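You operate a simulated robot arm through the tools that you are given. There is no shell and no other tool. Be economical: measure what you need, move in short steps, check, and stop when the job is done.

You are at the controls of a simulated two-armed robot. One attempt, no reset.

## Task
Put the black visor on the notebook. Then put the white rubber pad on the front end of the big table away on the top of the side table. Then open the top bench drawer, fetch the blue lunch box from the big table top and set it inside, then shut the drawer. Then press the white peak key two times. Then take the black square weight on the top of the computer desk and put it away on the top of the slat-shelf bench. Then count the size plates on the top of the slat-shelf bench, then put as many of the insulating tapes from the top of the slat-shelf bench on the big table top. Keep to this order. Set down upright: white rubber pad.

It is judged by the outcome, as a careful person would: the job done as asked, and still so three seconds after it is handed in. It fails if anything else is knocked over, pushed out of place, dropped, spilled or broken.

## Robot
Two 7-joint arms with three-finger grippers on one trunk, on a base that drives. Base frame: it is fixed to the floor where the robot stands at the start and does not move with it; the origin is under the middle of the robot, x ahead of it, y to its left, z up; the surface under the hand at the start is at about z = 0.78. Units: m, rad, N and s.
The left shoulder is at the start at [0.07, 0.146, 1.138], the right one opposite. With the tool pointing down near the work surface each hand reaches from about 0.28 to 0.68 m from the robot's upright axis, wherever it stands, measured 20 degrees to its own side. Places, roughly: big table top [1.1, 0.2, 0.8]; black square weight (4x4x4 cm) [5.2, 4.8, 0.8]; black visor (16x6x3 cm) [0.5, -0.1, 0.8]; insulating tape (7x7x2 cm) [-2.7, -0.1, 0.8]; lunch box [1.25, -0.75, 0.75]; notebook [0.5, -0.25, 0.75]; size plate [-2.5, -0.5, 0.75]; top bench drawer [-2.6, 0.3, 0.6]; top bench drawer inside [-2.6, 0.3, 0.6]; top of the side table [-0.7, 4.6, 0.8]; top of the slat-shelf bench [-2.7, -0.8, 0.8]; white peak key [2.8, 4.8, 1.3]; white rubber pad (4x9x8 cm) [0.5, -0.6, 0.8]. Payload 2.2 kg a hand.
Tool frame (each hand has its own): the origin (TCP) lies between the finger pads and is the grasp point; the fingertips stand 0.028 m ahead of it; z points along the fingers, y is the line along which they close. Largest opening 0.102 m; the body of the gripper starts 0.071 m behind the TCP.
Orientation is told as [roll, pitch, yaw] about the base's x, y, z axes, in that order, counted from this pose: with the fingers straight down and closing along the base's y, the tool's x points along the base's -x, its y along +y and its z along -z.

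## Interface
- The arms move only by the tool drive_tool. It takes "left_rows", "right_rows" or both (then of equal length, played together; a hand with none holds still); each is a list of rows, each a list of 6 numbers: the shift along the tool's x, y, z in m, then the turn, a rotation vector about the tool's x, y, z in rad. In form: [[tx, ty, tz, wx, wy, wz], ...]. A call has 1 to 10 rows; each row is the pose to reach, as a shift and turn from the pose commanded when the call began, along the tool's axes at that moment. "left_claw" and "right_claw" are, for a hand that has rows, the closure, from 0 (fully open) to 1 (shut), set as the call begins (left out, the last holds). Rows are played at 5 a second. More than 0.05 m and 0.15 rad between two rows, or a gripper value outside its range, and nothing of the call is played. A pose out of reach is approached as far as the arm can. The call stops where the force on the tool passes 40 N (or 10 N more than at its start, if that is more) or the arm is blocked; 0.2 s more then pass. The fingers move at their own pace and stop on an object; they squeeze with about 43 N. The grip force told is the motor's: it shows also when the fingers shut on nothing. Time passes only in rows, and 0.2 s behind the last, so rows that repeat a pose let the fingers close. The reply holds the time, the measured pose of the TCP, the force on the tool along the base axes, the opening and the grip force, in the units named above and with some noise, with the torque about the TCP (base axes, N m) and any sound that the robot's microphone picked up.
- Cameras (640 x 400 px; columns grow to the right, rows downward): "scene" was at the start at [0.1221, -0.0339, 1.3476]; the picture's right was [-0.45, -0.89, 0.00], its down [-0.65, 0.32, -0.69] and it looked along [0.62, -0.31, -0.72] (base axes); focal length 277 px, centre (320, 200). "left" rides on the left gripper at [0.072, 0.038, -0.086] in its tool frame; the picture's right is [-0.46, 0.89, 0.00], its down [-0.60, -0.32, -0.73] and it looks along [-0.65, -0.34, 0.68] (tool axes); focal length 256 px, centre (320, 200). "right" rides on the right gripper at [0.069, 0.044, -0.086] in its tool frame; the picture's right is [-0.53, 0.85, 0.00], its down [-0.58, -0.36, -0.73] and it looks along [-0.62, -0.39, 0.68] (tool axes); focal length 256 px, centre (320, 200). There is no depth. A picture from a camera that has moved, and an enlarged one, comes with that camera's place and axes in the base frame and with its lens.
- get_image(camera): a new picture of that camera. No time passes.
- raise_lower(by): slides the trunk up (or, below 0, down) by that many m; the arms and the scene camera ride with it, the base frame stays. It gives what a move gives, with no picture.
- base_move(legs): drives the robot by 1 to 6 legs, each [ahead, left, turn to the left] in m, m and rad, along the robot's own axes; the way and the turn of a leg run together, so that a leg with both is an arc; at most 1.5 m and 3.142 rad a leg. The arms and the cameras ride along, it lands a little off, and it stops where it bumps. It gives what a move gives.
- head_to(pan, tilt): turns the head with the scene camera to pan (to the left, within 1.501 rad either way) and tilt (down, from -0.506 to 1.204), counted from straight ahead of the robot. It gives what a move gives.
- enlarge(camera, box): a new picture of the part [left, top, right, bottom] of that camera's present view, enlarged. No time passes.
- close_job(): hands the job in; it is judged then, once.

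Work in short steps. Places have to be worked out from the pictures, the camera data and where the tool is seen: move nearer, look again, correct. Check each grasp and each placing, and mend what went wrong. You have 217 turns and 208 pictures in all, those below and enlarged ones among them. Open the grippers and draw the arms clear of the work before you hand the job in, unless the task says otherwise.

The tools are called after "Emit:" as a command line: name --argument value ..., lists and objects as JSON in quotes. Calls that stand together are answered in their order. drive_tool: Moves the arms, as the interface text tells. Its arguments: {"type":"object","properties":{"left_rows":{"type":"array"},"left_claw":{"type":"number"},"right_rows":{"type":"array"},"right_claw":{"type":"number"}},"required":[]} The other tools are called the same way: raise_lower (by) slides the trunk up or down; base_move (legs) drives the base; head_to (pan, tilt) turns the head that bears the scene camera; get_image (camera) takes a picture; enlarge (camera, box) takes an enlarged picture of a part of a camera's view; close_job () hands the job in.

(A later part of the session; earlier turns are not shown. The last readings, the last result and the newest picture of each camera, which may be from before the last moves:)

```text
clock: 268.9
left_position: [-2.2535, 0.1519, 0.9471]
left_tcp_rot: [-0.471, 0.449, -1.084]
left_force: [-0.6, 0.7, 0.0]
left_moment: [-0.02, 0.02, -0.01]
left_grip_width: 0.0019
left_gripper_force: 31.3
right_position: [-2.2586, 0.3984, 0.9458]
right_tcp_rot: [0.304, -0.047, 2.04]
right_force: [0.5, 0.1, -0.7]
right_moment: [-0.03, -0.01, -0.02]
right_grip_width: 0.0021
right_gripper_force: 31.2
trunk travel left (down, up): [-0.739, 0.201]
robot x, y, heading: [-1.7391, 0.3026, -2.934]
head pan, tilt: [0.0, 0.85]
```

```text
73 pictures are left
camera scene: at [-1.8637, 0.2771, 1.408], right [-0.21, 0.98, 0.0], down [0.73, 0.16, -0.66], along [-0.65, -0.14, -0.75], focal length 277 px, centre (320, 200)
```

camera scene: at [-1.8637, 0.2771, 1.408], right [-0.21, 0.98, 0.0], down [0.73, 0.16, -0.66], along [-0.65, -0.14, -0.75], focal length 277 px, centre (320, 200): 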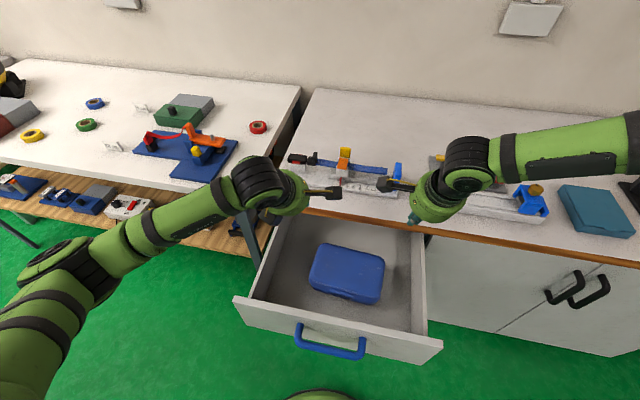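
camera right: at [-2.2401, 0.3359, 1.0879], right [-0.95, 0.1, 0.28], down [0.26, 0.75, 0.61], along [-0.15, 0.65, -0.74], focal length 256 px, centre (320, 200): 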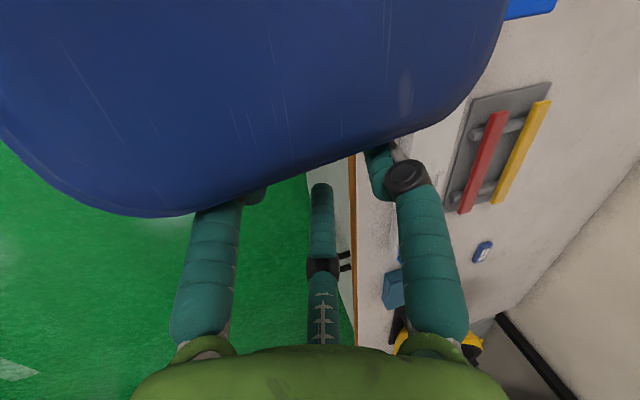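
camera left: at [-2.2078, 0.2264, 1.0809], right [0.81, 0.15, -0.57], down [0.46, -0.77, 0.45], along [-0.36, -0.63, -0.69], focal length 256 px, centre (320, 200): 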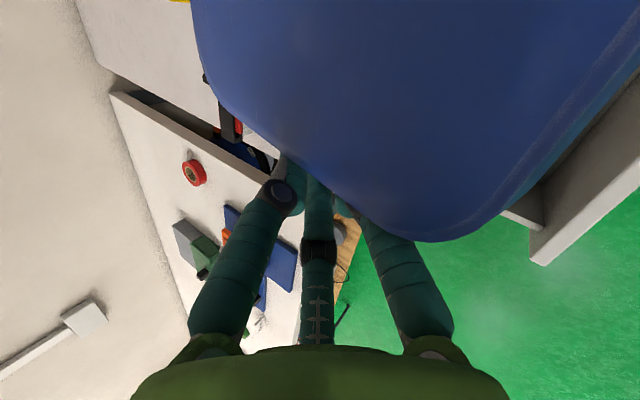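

The box lies flat in the drawer. I back off, square the heading, and tilt the right hand forward so that its fingertips can push the drawer shut.

Emit:
base_move --legs '[[-0.4, 0, 0], [0, 0, -0.207]]'

Emit:
drive_tool --right_rows '[[0, 0, 0, -0.121, -0.07, 0], [0, 0, 0, -0.242, -0.14, 0], [0, 0, 0, -0.363, -0.21, 0], [0, 0, 0, -0.484, -0.28, 0], [0, 0, 0, -0.605, -0.35, 0], [0, 0, 0, -0.726, -0.42, 0]]'

Emit:
raise_lower --by -0.24

Emit:
get_image --camera "scene"

```text
clock: 272.2
left_position: [-1.8827, 0.3426, 0.9473]
left_tcp_rot: [-0.471, 0.448, -1.293]
left_force: [-0.2, -0.1, -0.6]
left_moment: [-0.06, 0.03, 0.01]
left_grip_width: 0.0021
left_gripper_force: 31.4
right_position: [-1.8353, 0.5869, 0.947]
right_tcp_rot: [0.304, -0.048, 1.832]
right_force: [0.6, 0.0, 0.6]
right_moment: [0.02, 0.03, -0.01]
right_grip_width: 0.002
right_gripper_force: 31.0
trunk travel left (down, up): [-0.739, 0.201]
robot x, y, heading: [-1.3443, 0.3827, -3.143]
head pan, tilt: [0.0, 0.85]
```

```text
clock: 273.6
left_position: [-1.8816, 0.3437, 0.9483]
left_tcp_rot: [-0.471, 0.446, -1.291]
left_force: [0.4, -0.9, -0.1]
left_moment: [0.02, 0.03, -0.01]
left_grip_width: 0.0022
left_gripper_force: 30.9
right_position: [-1.8343, 0.6662, 1.0405]
right_tcp_rot: [1.093, -0.364, 1.572]
right_force: [-1.0, 0.4, 0.4]
right_moment: [-0.01, 0.02, 0.03]
right_grip_width: 0.0021
right_gripper_force: 31.3
right hand out of reach, approached as far as the arm can: row 3, 4, 5, 6
trunk travel left (down, up): [-0.739, 0.201]
robot x, y, heading: [-1.3471, 0.3833, -3.139]
head pan, tilt: [0.0, 0.85]
```

```text
clock: 276.1
left_position: [-1.8841, 0.3438, 0.7074]
left_tcp_rot: [-0.47, 0.448, -1.292]
left_force: [-0.5, -0.1, -0.3]
left_moment: [-0.02, 0.02, 0.0]
left_grip_width: 0.0019
left_gripper_force: 31.5
right_position: [-1.8346, 0.6662, 0.8011]
right_tcp_rot: [1.09, -0.365, 1.572]
right_force: [0.6, 0.6, -0.7]
right_moment: [-0.02, -0.01, -0.01]
right_grip_width: 0.002
right_gripper_force: 31.3
trunk travel left (down, up): [-0.499, 0.441]
robot x, y, heading: [-1.3469, 0.3851, -3.135]
head pan, tilt: [0.0, 0.85]
```

```text
72 pictures are left
camera scene: at [-1.4757, 0.386, 1.1681], right [0.0, 1.0, 0.0], down [0.75, 0.0, -0.66], along [-0.66, 0.0, -0.75], focal length 277 px, centre (320, 200)
```

scene: 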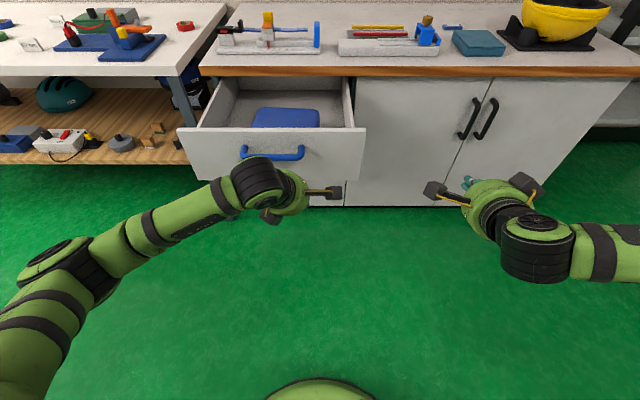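

The left hand is already lower and nearer, so I push with it: I sidestep 0.08 m left and drive ahead against the handle.

Emit:
base_move --legs '[[0, 0.08, 0], [0.4, 0, 0]]'

Emit:
get_image --camera "scene"

```text
clock: 279.2
left_position: [-2.2838, 0.2609, 0.7062]
left_tcp_rot: [-0.47, 0.446, -1.288]
left_force: [-0.4, 0.6, -0.1]
left_moment: [0.03, 0.04, -0.02]
left_grip_width: 0.0023
left_gripper_force: 30.9
right_position: [-2.2372, 0.5843, 0.7997]
right_tcp_rot: [1.087, -0.364, 1.573]
right_force: [-0.2, -0.9, -0.3]
right_moment: [0.02, -0.01, -0.03]
right_grip_width: 0.0019
right_gripper_force: 31.6
trunk travel left (down, up): [-0.499, 0.441]
robot x, y, heading: [-1.7518, 0.3013, -3.139]
head pan, tilt: [0.0, 0.85]
```

```text
71 pictures are left
camera scene: at [-1.878, 0.3045, 1.168], right [0.0, 1.0, 0.0], down [0.75, 0.0, -0.66], along [-0.66, 0.0, -0.75], focal length 277 px, centre (320, 200)
```

scene: 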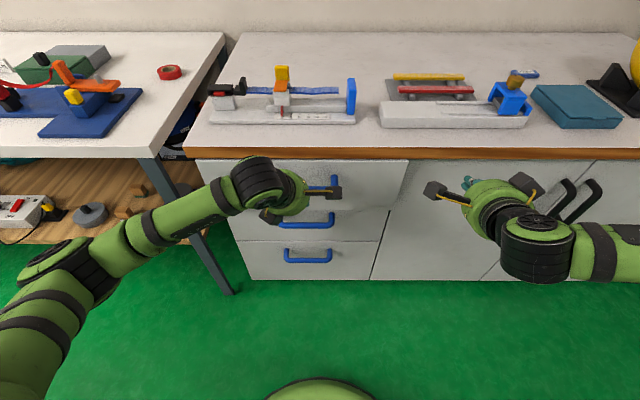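

The drawer is nearly shut. I push the last centimetres.

Emit:
base_move --legs '[[0.07, 0, 0]]'

Emit:
enlarge --camera "scene" --box '[170, 110, 430, 280]'

```text
clock: 280.2
left_position: [-2.3201, 0.2622, 0.7004]
left_tcp_rot: [-0.446, 0.436, -1.289]
left_force: [1.2, -0.2, -0.3]
left_moment: [0.02, 0.09, -0.01]
left_grip_width: 0.0021
left_gripper_force: 31.0
right_position: [-2.2827, 0.5846, 0.7997]
right_tcp_rot: [1.088, -0.366, 1.575]
right_force: [-1.1, -0.3, 0.7]
right_moment: [0.03, 0.03, 0.01]
right_grip_width: 0.0018
right_gripper_force: 31.7
trunk travel left (down, up): [-0.499, 0.441]
robot x, y, heading: [-1.7952, 0.301, -3.138]
head pan, tilt: [0.0, 0.85]
stopped in leg 1: the force on the tool passed its limit at 92 N (the readings are from after the stop); the commanded pose is now the measured one
```

```text
2.35 times, centred on (300, 195) of scene
camera zoom: at [-1.9231, 0.3041, 1.168], right [0.0, 1.0, 0.0], down [0.75, 0.0, -0.66], along [-0.66, 0.0, -0.75], focal length 653 px, centre (367, 212)
```

zoom: 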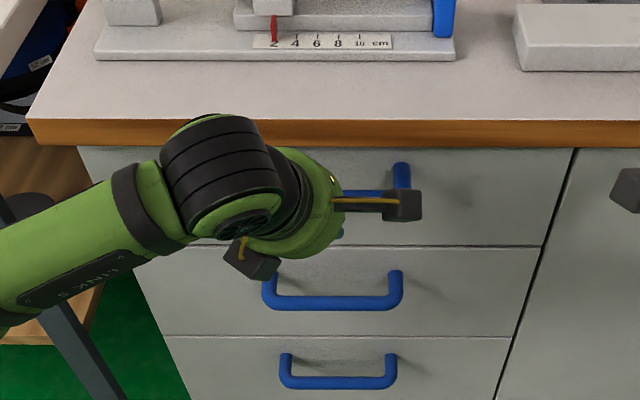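

The drawer is shut flush. Next I mend the helmet stand: I back away, raise the left hand, turn to the big table's front side and go to y≈-0.32.

Emit:
base_move --legs '[[-0.5, 0, 0]]'

Emit:
drive_tool --left_rows '[[0.0129, 0.0048, -0.0466, 0, 0, 0], [0.0257, 0.0095, -0.0932, 0, 0, 0], [0.0386, 0.0143, -0.1399, 0, 0, 0], [0.0515, 0.019, -0.1865, 0, 0, 0], [0.0643, 0.0238, -0.2331, 0, 0, 0], [0.0772, 0.0285, -0.2797, 0, 0, 0]]'

Emit:
base_move --legs '[[-0.65, 0, 0], [0, 0, 3.138], [0, -0.62, 0]]'

Emit:
head_to --pan -0.3 --tilt 0.4

Emit:
get_image --camera "scene"

```text
clock: 283.1
left_position: [-1.8199, 0.2624, 0.7023]
left_tcp_rot: [-0.448, 0.436, -1.286]
left_force: [0.1, -0.2, 0.1]
left_moment: [0.02, 0.01, 0.05]
left_grip_width: 0.002
left_gripper_force: 31.6
right_position: [-1.7817, 0.5854, 0.8001]
right_tcp_rot: [1.089, -0.366, 1.576]
right_force: [0.4, 0.2, -0.3]
right_moment: [0.02, 0.01, 0.02]
right_grip_width: 0.0021
right_gripper_force: 31.9
trunk travel left (down, up): [-0.499, 0.441]
robot x, y, heading: [-1.2965, 0.3062, -3.137]
head pan, tilt: [0.0, 0.85]
```

```text
clock: 284.6
left_position: [-1.6687, 0.2758, 0.9506]
left_tcp_rot: [-0.448, 0.434, -1.287]
left_force: [0.5, 0.0, -0.3]
left_moment: [-0.01, 0.02, 0.01]
left_grip_width: 0.0022
left_gripper_force: 31.1
right_position: [-1.7818, 0.5849, 0.8004]
right_tcp_rot: [1.089, -0.364, 1.577]
right_force: [0.1, 0.0, 0.7]
right_moment: [-0.01, -0.02, 0.01]
right_grip_width: 0.0023
right_gripper_force: 31.5
trunk travel left (down, up): [-0.499, 0.441]
robot x, y, heading: [-1.2949, 0.3074, -3.135]
head pan, tilt: [0.0, 0.85]
```

```text
clock: 298.6
left_position: [-0.2656, -0.2766, 0.9518]
left_tcp_rot: [-0.448, 0.436, 1.852]
left_force: [-0.6, 1.0, 0.3]
left_moment: [0.02, -0.01, 0.0]
left_grip_width: 0.0022
left_gripper_force: 31.7
right_position: [-0.1551, -0.5856, 0.8]
right_tcp_rot: [1.086, -0.365, -1.569]
right_force: [-0.9, -0.1, 0.3]
right_moment: [0.0, 0.02, 0.03]
right_grip_width: 0.002
right_gripper_force: 31.2
trunk travel left (down, up): [-0.499, 0.441]
robot x, y, heading: [-0.6417, -0.3072, 0.006]
head pan, tilt: [0.0, 0.85]
```

```text
clock: 299.4
left_position: [-0.2653, -0.2767, 0.9507]
left_tcp_rot: [-0.449, 0.437, 1.853]
left_force: [0.4, -0.3, 0.4]
left_moment: [0.01, -0.01, 0.01]
left_grip_width: 0.0021
left_gripper_force: 31.9
right_position: [-0.1557, -0.5868, 0.8007]
right_tcp_rot: [1.089, -0.365, -1.569]
right_force: [-0.3, -0.5, -0.2]
right_moment: [-0.02, 0.0, 0.0]
right_grip_width: 0.002
right_gripper_force: 31.4
trunk travel left (down, up): [-0.499, 0.441]
robot x, y, heading: [-0.6423, -0.3043, 0.006]
head pan, tilt: [-0.3, 0.4]
```

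```text
69 pictures are left
camera scene: at [-0.5042, -0.3305, 1.2071], right [-0.29, -0.96, 0.0], down [-0.37, 0.11, -0.92], along [0.88, -0.27, -0.39], focal length 277 px, centre (320, 200)
```

scene: 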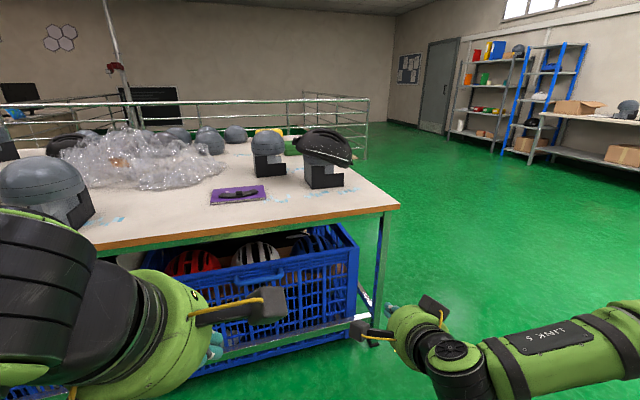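

Emit:
enlarge --camera "scene" --box '[230, 110, 380, 210]'

```text
4.00 times, centred on (305, 160) of scene
camera zoom: at [-0.5042, -0.3305, 1.2071], right [-0.29, -0.96, 0.0], down [-0.37, 0.11, -0.92], along [0.88, -0.27, -0.39], focal length 1110 px, centre (380, 360)
```

zoom: 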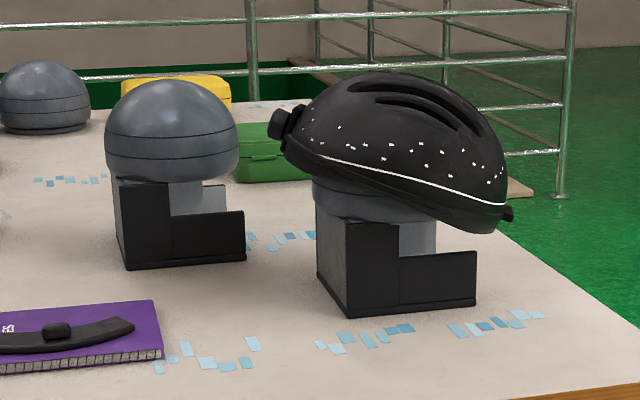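

The zoom shows it plainly: the helmet sits tipped (its -y side low) on its dome, and the stand is about 4 cm too far in +y. I push the stand's tall side wall back in -y with the left hand, then press the raised back of the helmet down. First I tuck the right hand, yaw the left hand and approach.

Emit:
drive_tool --right_rows '[[-0.0143, 0.022, -0.0385, 0, 0, 0], [-0.0286, 0.044, -0.0771, 0, 0, 0], [-0.0428, 0.066, -0.1156, 0, 0, 0], [-0.0571, 0.088, -0.1542, 0, 0, 0], [-0.0714, 0.11, -0.1927, 0, 0, 0]]' --left_rows '[[0, 0, 0, -0.0506, 0.047, 0.098], [0, 0, 0, -0.1012, 0.094, 0.196], [0, 0, 0, -0.1518, 0.141, 0.294], [0, 0, 0, -0.2024, 0.188, 0.392], [0, 0, 0, -0.253, 0.235, 0.49]]'

Emit:
raise_lower --by 0.06

Emit:
base_move --legs '[[0.3, -0.326, 0], [0.38, 0, 0]]'

Emit:
head_to --pan 0.1 --tilt 0.7

Emit:
get_image --camera "scene"

```text
clock: 300.6
left_position: [-0.2678, -0.2761, 0.9501]
left_tcp_rot: [-0.453, 0.437, 1.25]
left_force: [0.7, 0.4, 0.1]
left_moment: [-0.01, 0.0, 0.01]
left_grip_width: 0.0022
left_gripper_force: 31.4
right_position: [-0.239, -0.601, 1.0511]
right_tcp_rot: [1.089, -0.366, -1.567]
right_force: [-1.0, 0.2, 1.0]
right_moment: [0.03, 0.02, -0.03]
right_grip_width: 0.002
right_gripper_force: 31.8
right hand out of reach, approached as far as the arm can: row 1, 2, 3, 4, 5
trunk travel left (down, up): [-0.499, 0.441]
robot x, y, heading: [-0.6399, -0.3057, 0.004]
head pan, tilt: [-0.3, 0.4]
```

```text
clock: 301.6
left_position: [-0.2651, -0.2763, 1.0116]
left_tcp_rot: [-0.449, 0.436, 1.252]
left_force: [0.3, 0.1, -1.2]
left_moment: [0.02, -0.02, -0.01]
left_grip_width: 0.0021
left_gripper_force: 31.2
right_position: [-0.2384, -0.6015, 1.1082]
right_tcp_rot: [1.086, -0.364, -1.567]
right_force: [-0.3, 0.4, 0.0]
right_moment: [0.0, -0.01, -0.01]
right_grip_width: 0.0023
right_gripper_force: 31.6
trunk travel left (down, up): [-0.559, 0.381]
robot x, y, heading: [-0.6403, -0.3067, 0.004]
head pan, tilt: [-0.3, 0.4]
```

```text
clock: 306.4
left_position: [0.4179, -0.6005, 1.0107]
left_tcp_rot: [-0.448, 0.436, 1.253]
left_force: [-0.7, -0.2, 0.0]
left_moment: [-0.01, 0.0, 0.01]
left_grip_width: 0.002
left_gripper_force: 31.9
right_position: [0.4443, -0.9234, 1.1095]
right_tcp_rot: [1.085, -0.364, -1.567]
right_force: [0.0, -0.2, -0.1]
right_moment: [-0.02, 0.0, 0.02]
right_grip_width: 0.0022
right_gripper_force: 31.6
trunk travel left (down, up): [-0.559, 0.381]
robot x, y, heading: [0.0381, -0.6318, 0.01]
head pan, tilt: [-0.3, 0.4]
```

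```text
clock: 307.2
left_position: [0.4174, -0.599, 1.0104]
left_tcp_rot: [-0.449, 0.436, 1.253]
left_force: [-0.1, 0.5, -0.3]
left_moment: [-0.04, -0.01, -0.02]
left_grip_width: 0.002
left_gripper_force: 31.4
right_position: [0.444, -0.9245, 1.1078]
right_tcp_rot: [1.086, -0.365, -1.565]
right_force: [0.5, -0.8, -0.6]
right_moment: [0.0, 0.01, -0.01]
right_grip_width: 0.0018
right_gripper_force: 31.6
trunk travel left (down, up): [-0.559, 0.381]
robot x, y, heading: [0.0374, -0.626, -0.001]
head pan, tilt: [0.099, 0.7]
```

```text
67 pictures are left
camera scene: at [0.1743, -0.6182, 1.2404], right [0.1, -0.99, 0.0], down [-0.64, -0.07, -0.77], along [0.76, 0.08, -0.64], focal length 277 px, centre (320, 200)
```

scene: 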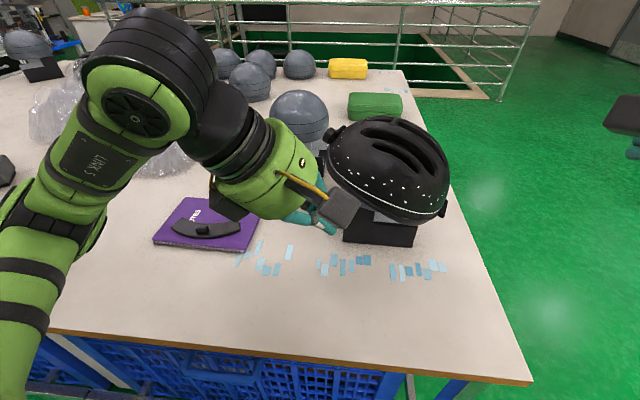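

The left hand is to the left of the stand. I go sideways and down to z≈0.83, then forward to x≈0.595 beside the stand's wall.

Emit:
drive_tool --left_rows '[[-0.0301, 0.0186, 0.029, 0, 0, 0], [-0.0602, 0.0373, 0.058, 0, 0, 0], [-0.0902, 0.0559, 0.087, 0, 0, 0], [-0.1203, 0.0745, 0.116, 0, 0, 0], [-0.133, 0.0339, 0.129, 0, 0, 0], [-0.1456, -0.0067, 0.142, 0, 0, 0], [-0.1583, -0.0474, 0.155, 0, 0, 0], [-0.1709, -0.088, 0.168, 0, 0, 0]]'

Emit:
get_image --camera "scene"

```text
clock: 309.0
left_position: [0.5968, -0.5443, 0.8359]
left_tcp_rot: [-0.446, 0.434, 1.253]
left_force: [-0.4, -0.3, 0.1]
left_moment: [-0.03, 0.02, -0.02]
left_grip_width: 0.0019
left_gripper_force: 31.2
right_position: [0.4468, -0.9243, 1.1065]
right_tcp_rot: [1.084, -0.362, -1.566]
right_force: [0.1, -1.1, 0.6]
right_moment: [0.0, 0.0, -0.02]
right_grip_width: 0.002
right_gripper_force: 31.1
trunk travel left (down, up): [-0.559, 0.381]
robot x, y, heading: [0.0393, -0.6315, 0.004]
head pan, tilt: [0.099, 0.7]
```

```text
66 pictures are left
camera scene: at [0.1755, -0.6186, 1.2402], right [0.1, -0.99, 0.0], down [-0.64, -0.07, -0.76], along [0.76, 0.08, -0.64], focal length 277 px, centre (320, 200)
```

scene: 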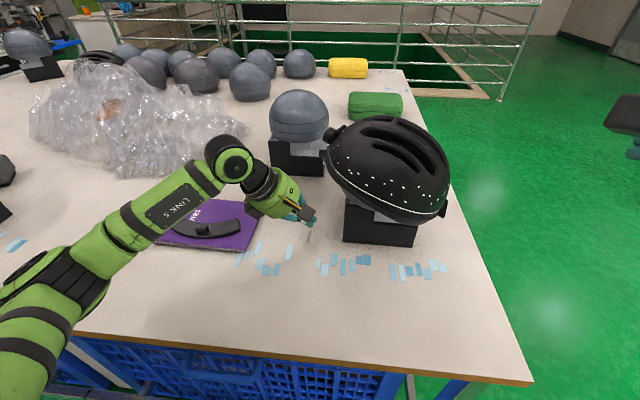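

I push in -y slowly: contact is expected after about 5.5 cm, then about 4 cm of push.

Emit:
drive_tool --left_rows '[[0.021, 0.001, 0.0206, 0, 0, 0], [0.0388, -0.0016, 0.0331, 0, 0, 0], [0.0517, -0.0032, 0.0405, 0, 0, 0], [0.0603, -0.0043, 0.0455, 0, 0, 0], [0.0689, -0.0054, 0.0505, 0, 0, 0], [0.0749, -0.0062, 0.054, 0, 0, 0]]'

Emit:
get_image --camera "scene"

```text
clock: 310.4
left_position: [0.5962, -0.6375, 0.8263]
left_tcp_rot: [-0.448, 0.438, 1.252]
left_force: [2.1, 1.7, 0.1]
left_moment: [0.03, 0.0, -0.03]
left_grip_width: 0.0018
left_gripper_force: 31.1
right_position: [0.4446, -0.9242, 1.1075]
right_tcp_rot: [1.086, -0.364, -1.565]
right_force: [-0.3, 0.4, 0.0]
right_moment: [0.02, 0.01, -0.02]
right_grip_width: 0.0023
right_gripper_force: 31.9
trunk travel left (down, up): [-0.559, 0.381]
robot x, y, heading: [0.0423, -0.6307, 0.006]
head pan, tilt: [0.099, 0.7]
```

```text
65 pictures are left
camera scene: at [0.1747, -0.6179, 1.2403], right [0.1, -0.99, 0.0], down [-0.64, -0.07, -0.76], along [0.76, 0.08, -0.64], focal length 277 px, centre (320, 200)
```

scene: 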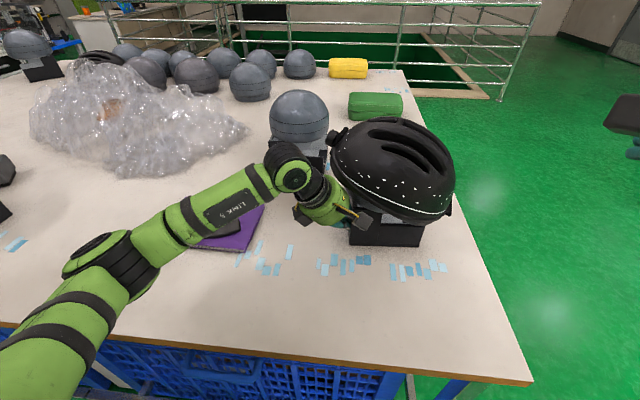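

The stand moved back about 1.7 cm and everything stays stable. I push 2.2 cm more.

Emit:
drive_tool --left_rows '[[0.0069, -0.0009, 0.004, 0, 0, 0], [0.0138, -0.0017, 0.008, 0, 0, 0], [0.0189, -0.0024, 0.0109, 0, 0, 0]]'

Emit:
enlarge --camera "scene" --box '[240, 100, 480, 280]'

```text
clock: 311.2
left_position: [0.5955, -0.6595, 0.8244]
left_tcp_rot: [-0.447, 0.437, 1.252]
left_force: [-2.2, 3.7, -1.1]
left_moment: [-0.25, -0.26, -0.03]
left_grip_width: 0.006
left_gripper_force: 31.6
right_position: [0.4449, -0.9229, 1.1085]
right_tcp_rot: [1.088, -0.365, -1.566]
right_force: [0.4, -0.4, 0.3]
right_moment: [0.0, 0.03, 0.0]
right_grip_width: 0.0021
right_gripper_force: 31.3
trunk travel left (down, up): [-0.559, 0.381]
robot x, y, heading: [0.0405, -0.6278, 0.001]
head pan, tilt: [0.099, 0.7]
```

```text
2.22 times, centred on (360, 190) of scene
camera zoom: at [0.1739, -0.6175, 1.2404], right [0.1, -0.99, 0.0], down [-0.64, -0.07, -0.77], along [0.76, 0.08, -0.64], focal length 616 px, centre (231, 222)
```

zoom: 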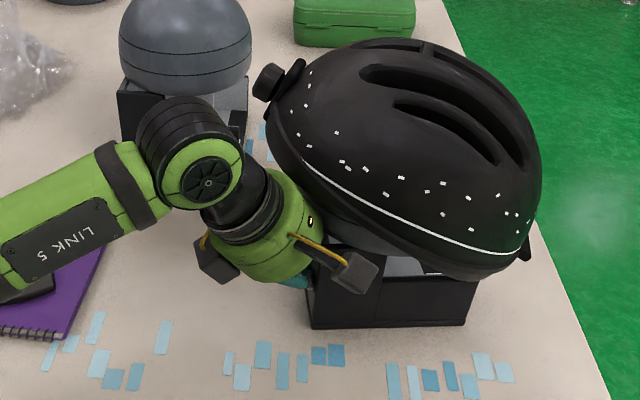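

The stand is nearly back. Now I withdraw the left hand in +y, rise, and hover over the helmet's raised back (knob at about (0.66, -0.60, 0.99)).

Emit:
drive_tool --left_rows '[[-0.0344, 0.0044, -0.0199, 0, 0, 0], [-0.0688, 0.0087, -0.0398, 0, 0, 0], [-0.0523, -0.0094, -0.0803, 0, 0, 0], [-0.0358, -0.0274, -0.1208, 0, 0, 0], [-0.0194, -0.0455, -0.1613, 0, 0, 0], [-0.0029, -0.0635, -0.2018, 0, 0, 0], [0.0136, -0.0816, -0.2423, 0, 0, 0], [0.0283, -0.1091, -0.2215, 0, 0, 0]]'

Emit:
get_image --camera "scene"

```text
clock: 313.0
left_position: [0.6238, -0.5868, 1.0624]
left_tcp_rot: [-0.446, 0.435, 1.255]
left_force: [0.0, -0.5, -0.5]
left_moment: [0.03, -0.01, -0.02]
left_grip_width: 0.0021
left_gripper_force: 31.4
right_position: [0.4471, -0.9274, 1.1065]
right_tcp_rot: [1.082, -0.362, -1.566]
right_force: [0.3, -0.5, 0.1]
right_moment: [0.02, 0.01, 0.01]
right_grip_width: 0.0024
right_gripper_force: 32.1
trunk travel left (down, up): [-0.559, 0.381]
robot x, y, heading: [0.0405, -0.6305, 0.001]
head pan, tilt: [0.099, 0.7]
```

```text
63 pictures are left
camera scene: at [0.1762, -0.6204, 1.2401], right [0.1, -0.99, 0.0], down [-0.64, -0.07, -0.76], along [0.76, 0.08, -0.65], focal length 277 px, centre (320, 200)
```

scene: 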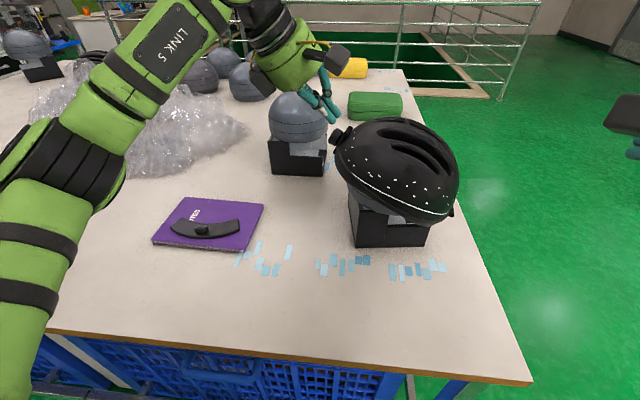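

The tips hover just behind and above the knob. I shift 1 cm onto the shell and press down slowly, total 8 cm.

Emit:
drive_tool --left_rows '[[-0.0052, 0.0014, 0.0334, 0, 0, 0], [-0.0136, 0.0092, 0.0497, 0, 0, 0], [-0.0199, 0.0151, 0.0619, 0, 0, 0], [-0.0241, 0.019, 0.0701, 0, 0, 0], [-0.0283, 0.0229, 0.0783, 0, 0, 0]]'

Emit:
enlarge --camera "scene" --box '[240, 70, 480, 250]'

```text
clock: 314.2
left_position: [0.6317, -0.5962, 0.9762]
left_tcp_rot: [-0.447, 0.434, 1.255]
left_force: [-1.8, 6.8, 6.7]
left_moment: [-0.11, 0.05, 0.0]
left_grip_width: 0.0023
left_gripper_force: 31.5
right_position: [0.4447, -0.9237, 1.1079]
right_tcp_rot: [1.086, -0.365, -1.565]
right_force: [0.2, 0.0, -0.8]
right_moment: [0.02, 0.01, 0.0]
right_grip_width: 0.0022
right_gripper_force: 31.3
trunk travel left (down, up): [-0.559, 0.381]
robot x, y, heading: [0.035, -0.6289, 0.007]
head pan, tilt: [0.099, 0.7]
```

```text
2.22 times, centred on (360, 160) of scene
camera zoom: at [0.1746, -0.6175, 1.2402], right [0.1, -0.99, 0.0], down [-0.64, -0.07, -0.76], along [0.76, 0.08, -0.64], focal length 616 px, centre (231, 289)
```

zoom: 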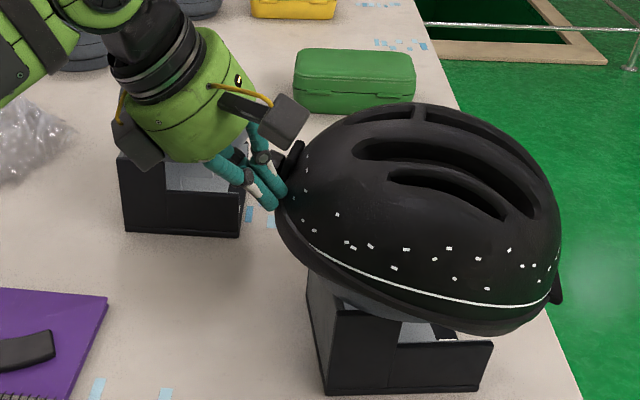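

It is levelling well: the rim slope went from 26° to about 11°. I press 2.5 cm further.

Emit:
drive_tool --left_rows '[[-0.0042, 0.0039, 0.0082, 0, 0, 0], [-0.0084, 0.0078, 0.0163, 0, 0, 0], [-0.0114, 0.0106, 0.022, 0, 0, 0]]'

Emit:
enlarge --camera "scene" --box '[240, 70, 480, 250]'

```text
clock: 315.0
left_position: [0.6311, -0.5976, 0.9508]
left_tcp_rot: [-0.45, 0.437, 1.253]
left_force: [-1.8, 7.0, 3.3]
left_moment: [0.0, -0.02, 0.02]
left_grip_width: 0.0022
left_gripper_force: 31.3
right_position: [0.4441, -0.9232, 1.1095]
right_tcp_rot: [1.085, -0.366, -1.566]
right_force: [-0.1, 0.5, 0.0]
right_moment: [0.02, -0.02, -0.02]
right_grip_width: 0.002
right_gripper_force: 31.8
trunk travel left (down, up): [-0.559, 0.381]
robot x, y, heading: [0.0417, -0.6279, 0.008]
head pan, tilt: [0.099, 0.7]
```

```text
2.22 times, centred on (360, 160) of scene
camera zoom: at [0.1734, -0.6165, 1.2405], right [0.1, -0.99, 0.0], down [-0.64, -0.07, -0.77], along [0.76, 0.08, -0.64], focal length 616 px, centre (231, 289)
```

zoom: 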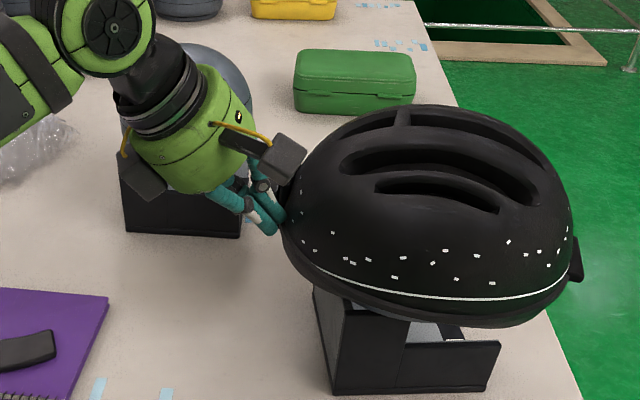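

The helmet is level again (about 5°) and the stand is within 1 cm of its first place. I withdraw the hand and back away, then take one wide look.

Emit:
drive_tool --left_rows '[[-0.025, 0.003, -0.0145, 0, 0, 0], [-0.0389, -0.0067, -0.0471, 0, 0, 0], [-0.0228, -0.0248, -0.0853, 0, 0, 0], [-0.006, -0.0404, -0.118, 0, 0, 0], [0.0108, -0.0561, -0.1506, 0, 0, 0], [0.0277, -0.0718, -0.1833, 0, 0, 0]]'

Emit:
base_move --legs '[[-0.6, 0, 0]]'

Emit:
head_to --pan -0.1 --tilt 0.45

Emit:
enlarge --camera "scene" --box '[160, 60, 480, 260]'

```text
clock: 316.4
left_position: [0.6351, -0.5391, 1.141]
left_tcp_rot: [-0.447, 0.433, 1.252]
left_force: [-0.6, 0.6, -0.1]
left_moment: [0.03, -0.02, 0.02]
left_grip_width: 0.002
left_gripper_force: 30.9
right_position: [0.4441, -0.9239, 1.1087]
right_tcp_rot: [1.086, -0.364, -1.566]
right_force: [-0.3, -0.6, 0.1]
right_moment: [-0.02, -0.02, 0.04]
right_grip_width: 0.002
right_gripper_force: 31.6
trunk travel left (down, up): [-0.559, 0.381]
robot x, y, heading: [0.0357, -0.6283, 0.008]
head pan, tilt: [0.099, 0.7]
```

```text
clock: 319.8
left_position: [0.0323, -0.5414, 1.139]
left_tcp_rot: [-0.448, 0.436, 1.249]
left_force: [0.0, 0.1, -0.2]
left_moment: [0.02, 0.0, 0.04]
left_grip_width: 0.0021
left_gripper_force: 31.9
right_position: [-0.1603, -0.9268, 1.1078]
right_tcp_rot: [1.085, -0.365, -1.569]
right_force: [0.1, 0.6, 0.0]
right_moment: [0.0, -0.03, -0.03]
right_grip_width: 0.0022
right_gripper_force: 31.7
trunk travel left (down, up): [-0.559, 0.381]
robot x, y, heading: [-0.563, -0.6339, 0.0]
head pan, tilt: [0.099, 0.7]
```

```text
clock: 320.6
left_position: [0.0332, -0.5412, 1.1388]
left_tcp_rot: [-0.448, 0.436, 1.25]
left_force: [0.0, -0.4, -0.7]
left_moment: [0.02, 0.01, 0.02]
left_grip_width: 0.002
left_gripper_force: 31.2
right_position: [-0.161, -0.9271, 1.1073]
right_tcp_rot: [1.084, -0.364, -1.569]
right_force: [-0.1, 0.5, -0.4]
right_moment: [0.0, 0.02, -0.01]
right_grip_width: 0.0022
right_gripper_force: 31.2
trunk travel left (down, up): [-0.559, 0.381]
robot x, y, heading: [-0.5615, -0.6287, 0.003]
head pan, tilt: [-0.099, 0.45]
```

```text
2.00 times, centred on (320, 160) of scene
camera zoom: at [-0.4228, -0.638, 1.2625], right [-0.1, -1.0, 0.0], down [-0.43, 0.04, -0.9], along [0.9, -0.09, -0.44], focal length 555 px, centre (320, 280)
```

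zoom: 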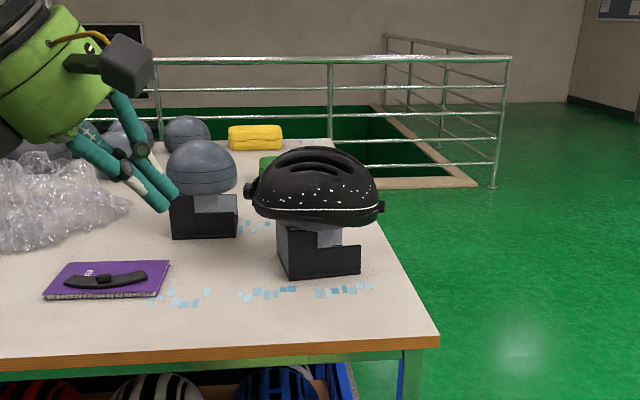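

The helmet is level and everything else is in place. Now on to the white peak key at about (2.8, 4.8, 1.3): I drive up the lane at x≈-0.9 to y≈3.2 and turn to face +x.

Emit:
base_move --legs '[[-0.36, 0, 0], [0, 0, 1.571], [1.5, 0, 0], [1.5, 0, 0], [0.83, 0, 0], [0, 0, -1.571]]'

Emit:
head_to --pan 0.2 --tilt 0.2

Emit:
get_image --camera "scene"

```text
clock: 348.6
left_position: [-0.254, 3.2528, 1.1396]
left_tcp_rot: [-0.446, 0.437, 1.211]
left_force: [-1.0, 0.1, 0.2]
left_moment: [0.01, 0.02, -0.02]
left_grip_width: 0.0021
left_gripper_force: 31.8
right_position: [-0.4627, 2.8754, 1.1083]
right_tcp_rot: [1.086, -0.365, -1.612]
right_force: [0.1, 0.1, -0.5]
right_moment: [-0.05, 0.01, -0.03]
right_grip_width: 0.002
right_gripper_force: 31.3
trunk travel left (down, up): [-0.559, 0.381]
robot x, y, heading: [-0.8551, 3.1861, -0.042]
head pan, tilt: [-0.099, 0.45]
```

```text
clock: 349.4
left_position: [-0.2533, 3.2532, 1.1395]
left_tcp_rot: [-0.449, 0.437, 1.21]
left_force: [-0.6, -0.2, 1.0]
left_moment: [0.03, 0.01, 0.0]
left_grip_width: 0.002
left_gripper_force: 31.8
right_position: [-0.4618, 2.8759, 1.1071]
right_tcp_rot: [1.085, -0.365, -1.612]
right_force: [-0.4, -0.2, 0.3]
right_moment: [-0.01, -0.01, -0.01]
right_grip_width: 0.0023
right_gripper_force: 31.2
trunk travel left (down, up): [-0.559, 0.381]
robot x, y, heading: [-0.8528, 3.1873, -0.05]
head pan, tilt: [0.201, 0.201]
```

```text
59 pictures are left
camera scene: at [-0.7118, 3.2032, 1.2857], right [0.16, -0.99, 0.0], down [-0.2, -0.03, -0.98], along [0.97, 0.16, -0.2], focal length 277 px, centre (320, 200)
```

scene: 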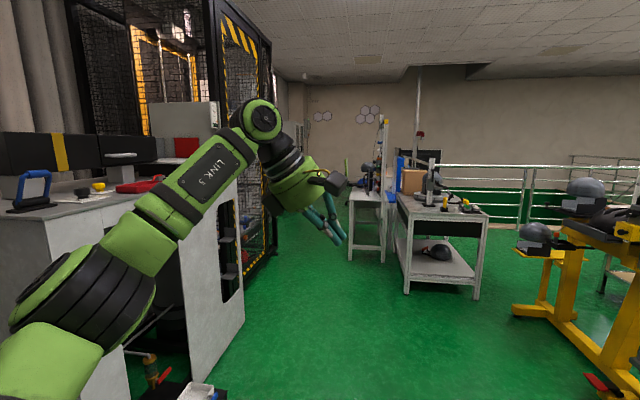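

The lane ahead is free up to about x≈1.4. I drive ahead 2.0 m keeping y≈3.4 and look toward (2.8, 4.8).

Emit:
base_move --legs '[[1.2, 0.25, 0.05], [0.7, 0, 0]]'

Emit:
head_to --pan 0.65 --tilt 0.15

Emit:
get_image --camera "scene"

```text
clock: 359.0
left_position: [1.6326, 3.543, 1.1389]
left_tcp_rot: [-0.448, 0.436, 1.27]
left_force: [0.3, -0.8, -0.3]
left_moment: [0.01, 0.0, -0.01]
left_grip_width: 0.002
left_gripper_force: 31.4
right_position: [1.4483, 3.153, 1.1077]
right_tcp_rot: [1.086, -0.365, -1.548]
right_force: [-0.5, -0.4, 0.4]
right_moment: [-0.06, 0.01, 0.01]
right_grip_width: 0.002
right_gripper_force: 31.2
trunk travel left (down, up): [-0.559, 0.381]
robot x, y, heading: [1.0402, 3.4409, 0.024]
head pan, tilt: [0.201, 0.201]
```

```text
clock: 359.9
left_position: [1.6337, 3.5421, 1.14]
left_tcp_rot: [-0.45, 0.437, 1.268]
left_force: [0.6, 0.7, 0.2]
left_moment: [-0.02, 0.03, 0.01]
left_grip_width: 0.0019
left_gripper_force: 31.0
right_position: [1.4493, 3.1526, 1.1074]
right_tcp_rot: [1.086, -0.364, -1.549]
right_force: [-0.5, -0.6, 0.9]
right_moment: [0.0, -0.02, -0.02]
right_grip_width: 0.0022
right_gripper_force: 30.8
trunk travel left (down, up): [-0.559, 0.381]
robot x, y, heading: [1.0368, 3.4415, 0.026]
head pan, tilt: [0.649, 0.15]
```

```text
58 pictures are left
camera scene: at [1.1612, 3.5015, 1.2905], right [0.62, -0.78, 0.0], down [-0.12, -0.09, -0.99], along [0.77, 0.61, -0.15], focal length 277 px, centre (320, 200)
```

scene: 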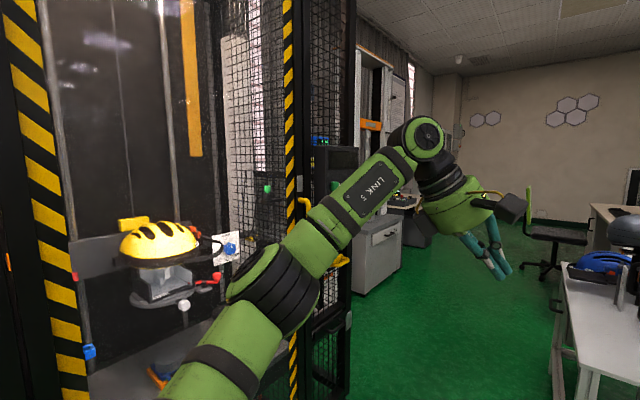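

The key's place projects onto the dark control box right of the cage. I move closer, to about (1.9, 3.7), turning left, and tilt the view there.

Emit:
base_move --legs '[[0.75, 0.2, 0], [0, 0, 0.75]]'

Emit:
head_to --pan 0.0 --tilt 0.1

Emit:
get_image --camera "scene"

```text
clock: 365.6
left_position: [2.255, 4.0139, 1.1411]
left_tcp_rot: [-0.447, 0.408, 1.765]
left_force: [0.9, 0.3, -1.5]
left_moment: [-0.02, 0.0, 0.0]
left_grip_width: 0.0019
left_gripper_force: 30.8
right_position: [2.2865, 3.6007, 1.1056]
right_tcp_rot: [1.09, -0.353, -1.026]
right_force: [0.0, 0.2, -1.0]
right_moment: [-0.03, 0.0, -0.01]
right_grip_width: 0.0024
right_gripper_force: 31.7
trunk travel left (down, up): [-0.559, 0.381]
robot x, y, heading: [1.7881, 3.6548, 0.548]
head pan, tilt: [0.649, 0.15]
heard: click
stopped in leg 2: the robot was blocked; the commanded pose is now the measured one
```

```text
clock: 366.6
left_position: [2.2545, 4.0166, 1.1416]
left_tcp_rot: [-0.45, 0.411, 1.771]
left_force: [0.1, 0.2, 0.5]
left_moment: [-0.01, -0.03, 0.03]
left_grip_width: 0.0018
left_gripper_force: 31.6
right_position: [2.2868, 3.6025, 1.1072]
right_tcp_rot: [1.09, -0.351, -1.022]
right_force: [-0.4, -0.3, 0.1]
right_moment: [0.01, -0.02, 0.0]
right_grip_width: 0.0021
right_gripper_force: 31.2
trunk travel left (down, up): [-0.559, 0.381]
robot x, y, heading: [1.7863, 3.6592, 0.548]
head pan, tilt: [0.0, 0.099]
```

```text
57 pictures are left
camera scene: at [1.9083, 3.7177, 1.2959], right [0.52, -0.85, -0.01], down [-0.09, -0.04, -1.0], along [0.85, 0.52, -0.09], focal length 277 px, centre (320, 200)
```

scene: 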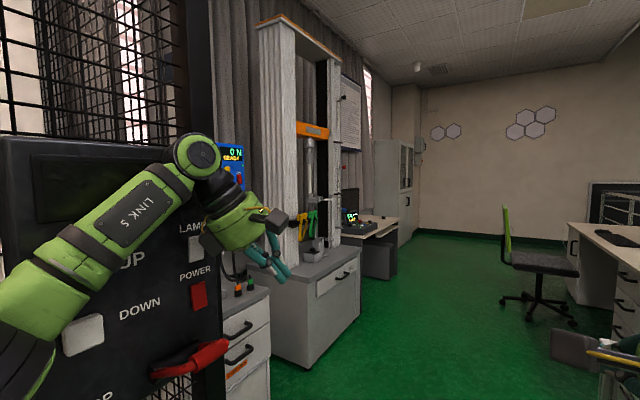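

The left arm touched a control panel and a click was heard. I turn back away at once and look at the panel.

Emit:
base_move --legs '[[0, 0, -0.25], [0, -0.15, 0]]'

Emit:
head_to --pan 0.75 --tilt 0.1

Emit:
get_image --camera "scene"

```text
clock: 368.8
left_position: [2.3745, 3.7637, 1.1386]
left_tcp_rot: [-0.447, 0.422, 1.528]
left_force: [-0.5, 1.2, -0.8]
left_moment: [-0.02, 0.01, 0.01]
left_grip_width: 0.0021
left_gripper_force: 31.5
right_position: [2.3041, 3.3501, 1.1087]
right_tcp_rot: [1.084, -0.366, -1.27]
right_force: [0.0, 0.1, 0.2]
right_moment: [-0.02, 0.02, -0.03]
right_grip_width: 0.0022
right_gripper_force: 31.2
trunk travel left (down, up): [-0.559, 0.381]
robot x, y, heading: [1.8296, 3.5109, 0.3]
head pan, tilt: [0.0, 0.099]
```

```text
clock: 369.9
left_position: [2.3746, 3.7628, 1.1386]
left_tcp_rot: [-0.447, 0.424, 1.528]
left_force: [0.3, -0.4, -0.1]
left_moment: [-0.01, -0.01, -0.01]
left_grip_width: 0.002
left_gripper_force: 31.4
right_position: [2.3037, 3.3491, 1.1075]
right_tcp_rot: [1.082, -0.365, -1.269]
right_force: [-0.7, 0.4, 0.6]
right_moment: [0.01, -0.03, -0.01]
right_grip_width: 0.0019
right_gripper_force: 31.5
trunk travel left (down, up): [-0.559, 0.381]
robot x, y, heading: [1.8299, 3.5097, 0.302]
head pan, tilt: [0.75, 0.099]
```

```text
56 pictures are left
camera scene: at [1.9241, 3.6098, 1.2951], right [0.87, -0.5, 0.0], down [-0.05, -0.09, -1.0], along [0.49, 0.86, -0.1], focal length 277 px, centre (320, 200)
```

scene: 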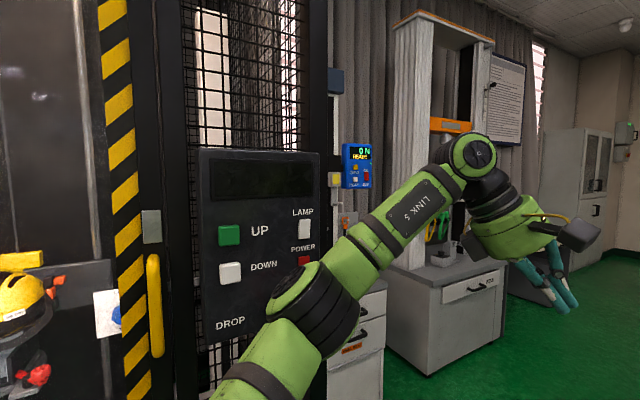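

The panel shows no visible change. The blue "0 N" display with the small keys is the right device; I zoom in on it.

Emit:
enlarge --camera "scene" --box '[320, 130, 400, 200]'

```text
5.71 times, centred on (360, 165) of scene
camera zoom: at [1.9241, 3.6098, 1.2951], right [0.87, -0.5, 0.0], down [-0.05, -0.09, -1.0], along [0.49, 0.86, -0.1], focal length 1585 px, centre (91, 400)
```

zoom: 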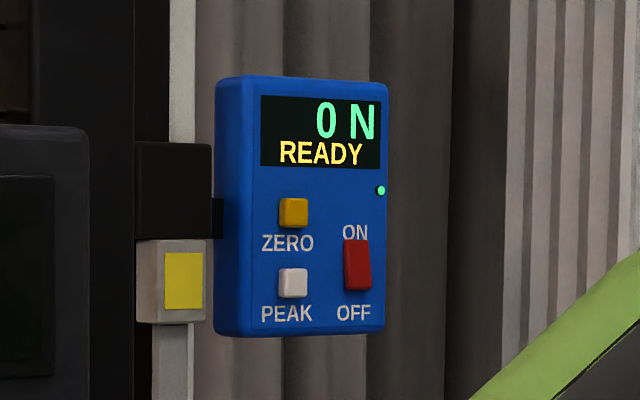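

PEAK is the lower white key, at about (2.82, 4.8, 1.26). The passage there runs between the table on the right and the cage, so I look down ahead to measure it.

Emit:
head_to --pan -0.15 --tilt 0.55

Emit:
get_image --camera "scene"

```text
clock: 371.1
left_position: [2.374, 3.7624, 1.1377]
left_tcp_rot: [-0.447, 0.423, 1.528]
left_force: [0.1, -0.2, -0.5]
left_moment: [0.0, -0.01, 0.01]
left_grip_width: 0.0022
left_gripper_force: 31.4
right_position: [2.3045, 3.3505, 1.1069]
right_tcp_rot: [1.083, -0.363, -1.269]
right_force: [0.8, -0.1, 0.9]
right_moment: [-0.02, -0.01, -0.01]
right_grip_width: 0.0021
right_gripper_force: 31.7
trunk travel left (down, up): [-0.559, 0.381]
robot x, y, heading: [1.8296, 3.5139, 0.303]
head pan, tilt: [-0.15, 0.55]
```

```text
54 pictures are left
camera scene: at [1.9671, 3.5438, 1.2535], right [0.15, -0.99, 0.0], down [-0.52, -0.08, -0.85], along [0.84, 0.13, -0.52], focal length 277 px, centre (320, 200)
```

scene: 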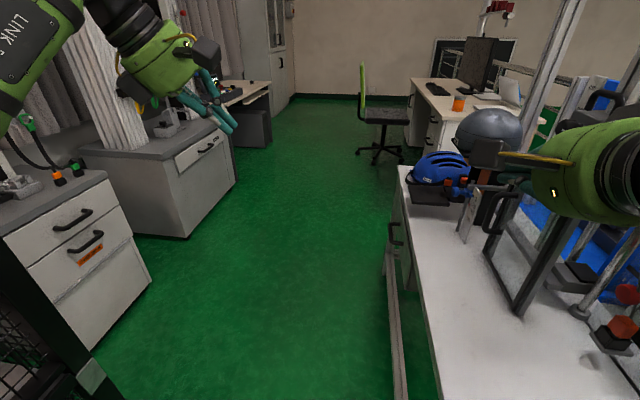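

The passage is about 0.9 m wide for my elbows (panel at y≈4.14, posts at y≈3.2). I square to heading 0, centre at y≈3.70, pull the right hand in a bit and drive through.

Emit:
base_move --legs '[[0, 0, -0.3]]'

Emit:
drive_tool --right_rows '[[0.031, 0.026, 0.024, 0, 0, 0], [0.062, 0.052, 0.048, 0, 0, 0], [0.093, 0.078, 0.072, 0, 0, 0]]'

Emit:
base_move --legs '[[0, 0.19, 0], [0.5, 0, 0], [0.45, 0, 0]]'

```text
clock: 372.5
left_position: [2.4243, 3.5902, 1.1386]
left_tcp_rot: [-0.447, 0.423, 1.23]
left_force: [-0.3, -0.2, -0.1]
left_moment: [0.01, 0.01, 0.0]
left_grip_width: 0.0019
left_gripper_force: 30.8
right_position: [2.2355, 3.2163, 1.1067]
right_tcp_rot: [1.084, -0.365, -1.568]
right_force: [0.6, 0.6, 0.8]
right_moment: [-0.01, 0.0, -0.02]
right_grip_width: 0.0017
right_gripper_force: 31.1
trunk travel left (down, up): [-0.559, 0.381]
robot x, y, heading: [1.8295, 3.5121, 0.006]
head pan, tilt: [-0.15, 0.55]
```

```text
clock: 373.3
left_position: [2.4253, 3.5935, 1.1371]
left_tcp_rot: [-0.445, 0.426, 1.228]
left_force: [0.8, 0.4, -0.4]
left_moment: [-0.05, -0.03, -0.02]
left_grip_width: 0.0024
left_gripper_force: 31.3
right_position: [2.3364, 3.3172, 1.1077]
right_tcp_rot: [1.084, -0.367, -1.568]
right_force: [0.6, 0.4, 0.0]
right_moment: [-0.03, -0.01, -0.04]
right_grip_width: 0.0023
right_gripper_force: 31.1
trunk travel left (down, up): [-0.559, 0.381]
robot x, y, heading: [1.8296, 3.5108, 0.005]
head pan, tilt: [-0.15, 0.55]
```

```text
clock: 379.7
left_position: [3.3726, 3.7669, 1.139]
left_tcp_rot: [-0.448, 0.424, 1.216]
left_force: [0.9, -0.6, -0.6]
left_moment: [0.01, 0.0, 0.0]
left_grip_width: 0.0022
left_gripper_force: 31.5
right_position: [3.2794, 3.4938, 1.1089]
right_tcp_rot: [1.086, -0.365, -1.582]
right_force: [-0.8, 0.6, 0.3]
right_moment: [-0.01, -0.01, -0.01]
right_grip_width: 0.002
right_gripper_force: 31.2
trunk travel left (down, up): [-0.559, 0.381]
robot x, y, heading: [2.783, 3.6952, -0.007]
head pan, tilt: [-0.15, 0.55]
```

Through without touching. I turn to face the display, level the right hand horizontally, raise the trunk and approach partway.

Emit:
base_move --legs '[[0, 0, 1.76]]'

Emit:
drive_tool --right_rows '[[0, 0, 0, -0.1025, -0.0443, 0], [0, 0, 0, -0.205, -0.0885, 0], [0, 0, 0, -0.3075, -0.133, 0], [0, 0, 0, -0.41, -0.177, 0]]'

Emit:
raise_lower --by 0.15

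Emit:
base_move --legs '[[0.22, 0, 0]]'

Emit:
head_to --pan -0.1 --tilt 0.2

Emit:
get_image --camera "scene"

```text
clock: 384.3
left_position: [2.6016, 4.2696, 1.1386]
left_tcp_rot: [-0.446, 0.424, 2.972]
left_force: [0.2, 0.4, -0.3]
left_moment: [0.04, -0.01, 0.0]
left_grip_width: 0.0021
left_gripper_force: 30.6
right_position: [2.8874, 4.2272, 1.1094]
right_tcp_rot: [1.087, -0.365, 0.173]
right_force: [-0.3, 0.1, 1.6]
right_moment: [0.02, 0.0, -0.01]
right_grip_width: 0.002
right_gripper_force: 31.6
trunk travel left (down, up): [-0.559, 0.381]
robot x, y, heading: [2.7782, 3.698, 1.748]
head pan, tilt: [-0.15, 0.55]
```

```text
clock: 385.3
left_position: [2.6013, 4.269, 1.1389]
left_tcp_rot: [-0.448, 0.424, 2.97]
left_force: [0.1, 1.0, -0.2]
left_moment: [-0.02, -0.02, -0.01]
left_grip_width: 0.0021
left_gripper_force: 32.0
right_position: [2.8871, 4.2272, 1.1083]
right_tcp_rot: [1.568, -0.408, -0.013]
right_force: [-1.0, -0.6, -0.6]
right_moment: [-0.01, -0.01, 0.03]
right_grip_width: 0.0018
right_gripper_force: 31.4
trunk travel left (down, up): [-0.559, 0.381]
robot x, y, heading: [2.7789, 3.6962, 1.747]
head pan, tilt: [-0.15, 0.55]
```

```text
clock: 387.1
left_position: [2.6009, 4.2688, 1.2892]
left_tcp_rot: [-0.448, 0.424, 2.97]
left_force: [0.6, 0.4, 0.3]
left_moment: [0.0, 0.01, -0.03]
left_grip_width: 0.0021
left_gripper_force: 31.6
right_position: [2.8872, 4.226, 1.2579]
right_tcp_rot: [1.566, -0.407, -0.01]
right_force: [0.5, 0.8, 0.6]
right_moment: [-0.01, 0.03, 0.0]
right_grip_width: 0.0023
right_gripper_force: 31.5
trunk travel left (down, up): [-0.709, 0.231]
robot x, y, heading: [2.7784, 3.6977, 1.743]
head pan, tilt: [-0.15, 0.55]
```

```text
clock: 388.8
left_position: [2.5642, 4.4808, 1.2895]
left_tcp_rot: [-0.449, 0.421, 2.967]
left_force: [0.3, 0.0, 0.5]
left_moment: [0.0, -0.04, 0.04]
left_grip_width: 0.0025
left_gripper_force: 31.2
right_position: [2.8501, 4.4386, 1.258]
right_tcp_rot: [1.567, -0.406, -0.012]
right_force: [0.0, -0.1, -0.8]
right_moment: [0.0, -0.03, -0.01]
right_grip_width: 0.0025
right_gripper_force: 31.6
trunk travel left (down, up): [-0.709, 0.231]
robot x, y, heading: [2.7401, 3.911, 1.747]
head pan, tilt: [-0.15, 0.55]
```

```text
clock: 389.6
left_position: [2.563, 4.4832, 1.2887]
left_tcp_rot: [-0.449, 0.424, 2.971]
left_force: [0.3, 0.0, 0.2]
left_moment: [-0.01, 0.0, 0.02]
left_grip_width: 0.0022
left_gripper_force: 32.0
right_position: [2.8499, 4.4405, 1.2588]
right_tcp_rot: [1.565, -0.407, -0.01]
right_force: [0.2, 0.0, 1.1]
right_moment: [-0.03, 0.03, -0.03]
right_grip_width: 0.0022
right_gripper_force: 31.8
trunk travel left (down, up): [-0.709, 0.231]
robot x, y, heading: [2.7415, 3.9097, 1.745]
head pan, tilt: [-0.099, 0.201]
```

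```text
53 pictures are left
camera scene: at [2.7256, 4.0559, 1.4356], right [1.0, 0.07, 0.0], down [0.02, -0.2, -0.98], along [-0.07, 0.98, -0.2], focal length 277 px, centre (320, 200)
```

scene: 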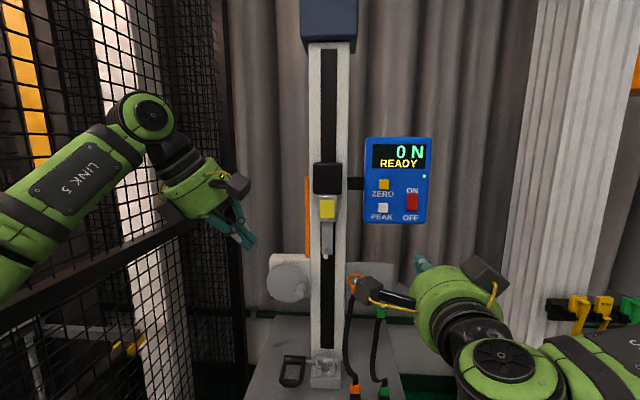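

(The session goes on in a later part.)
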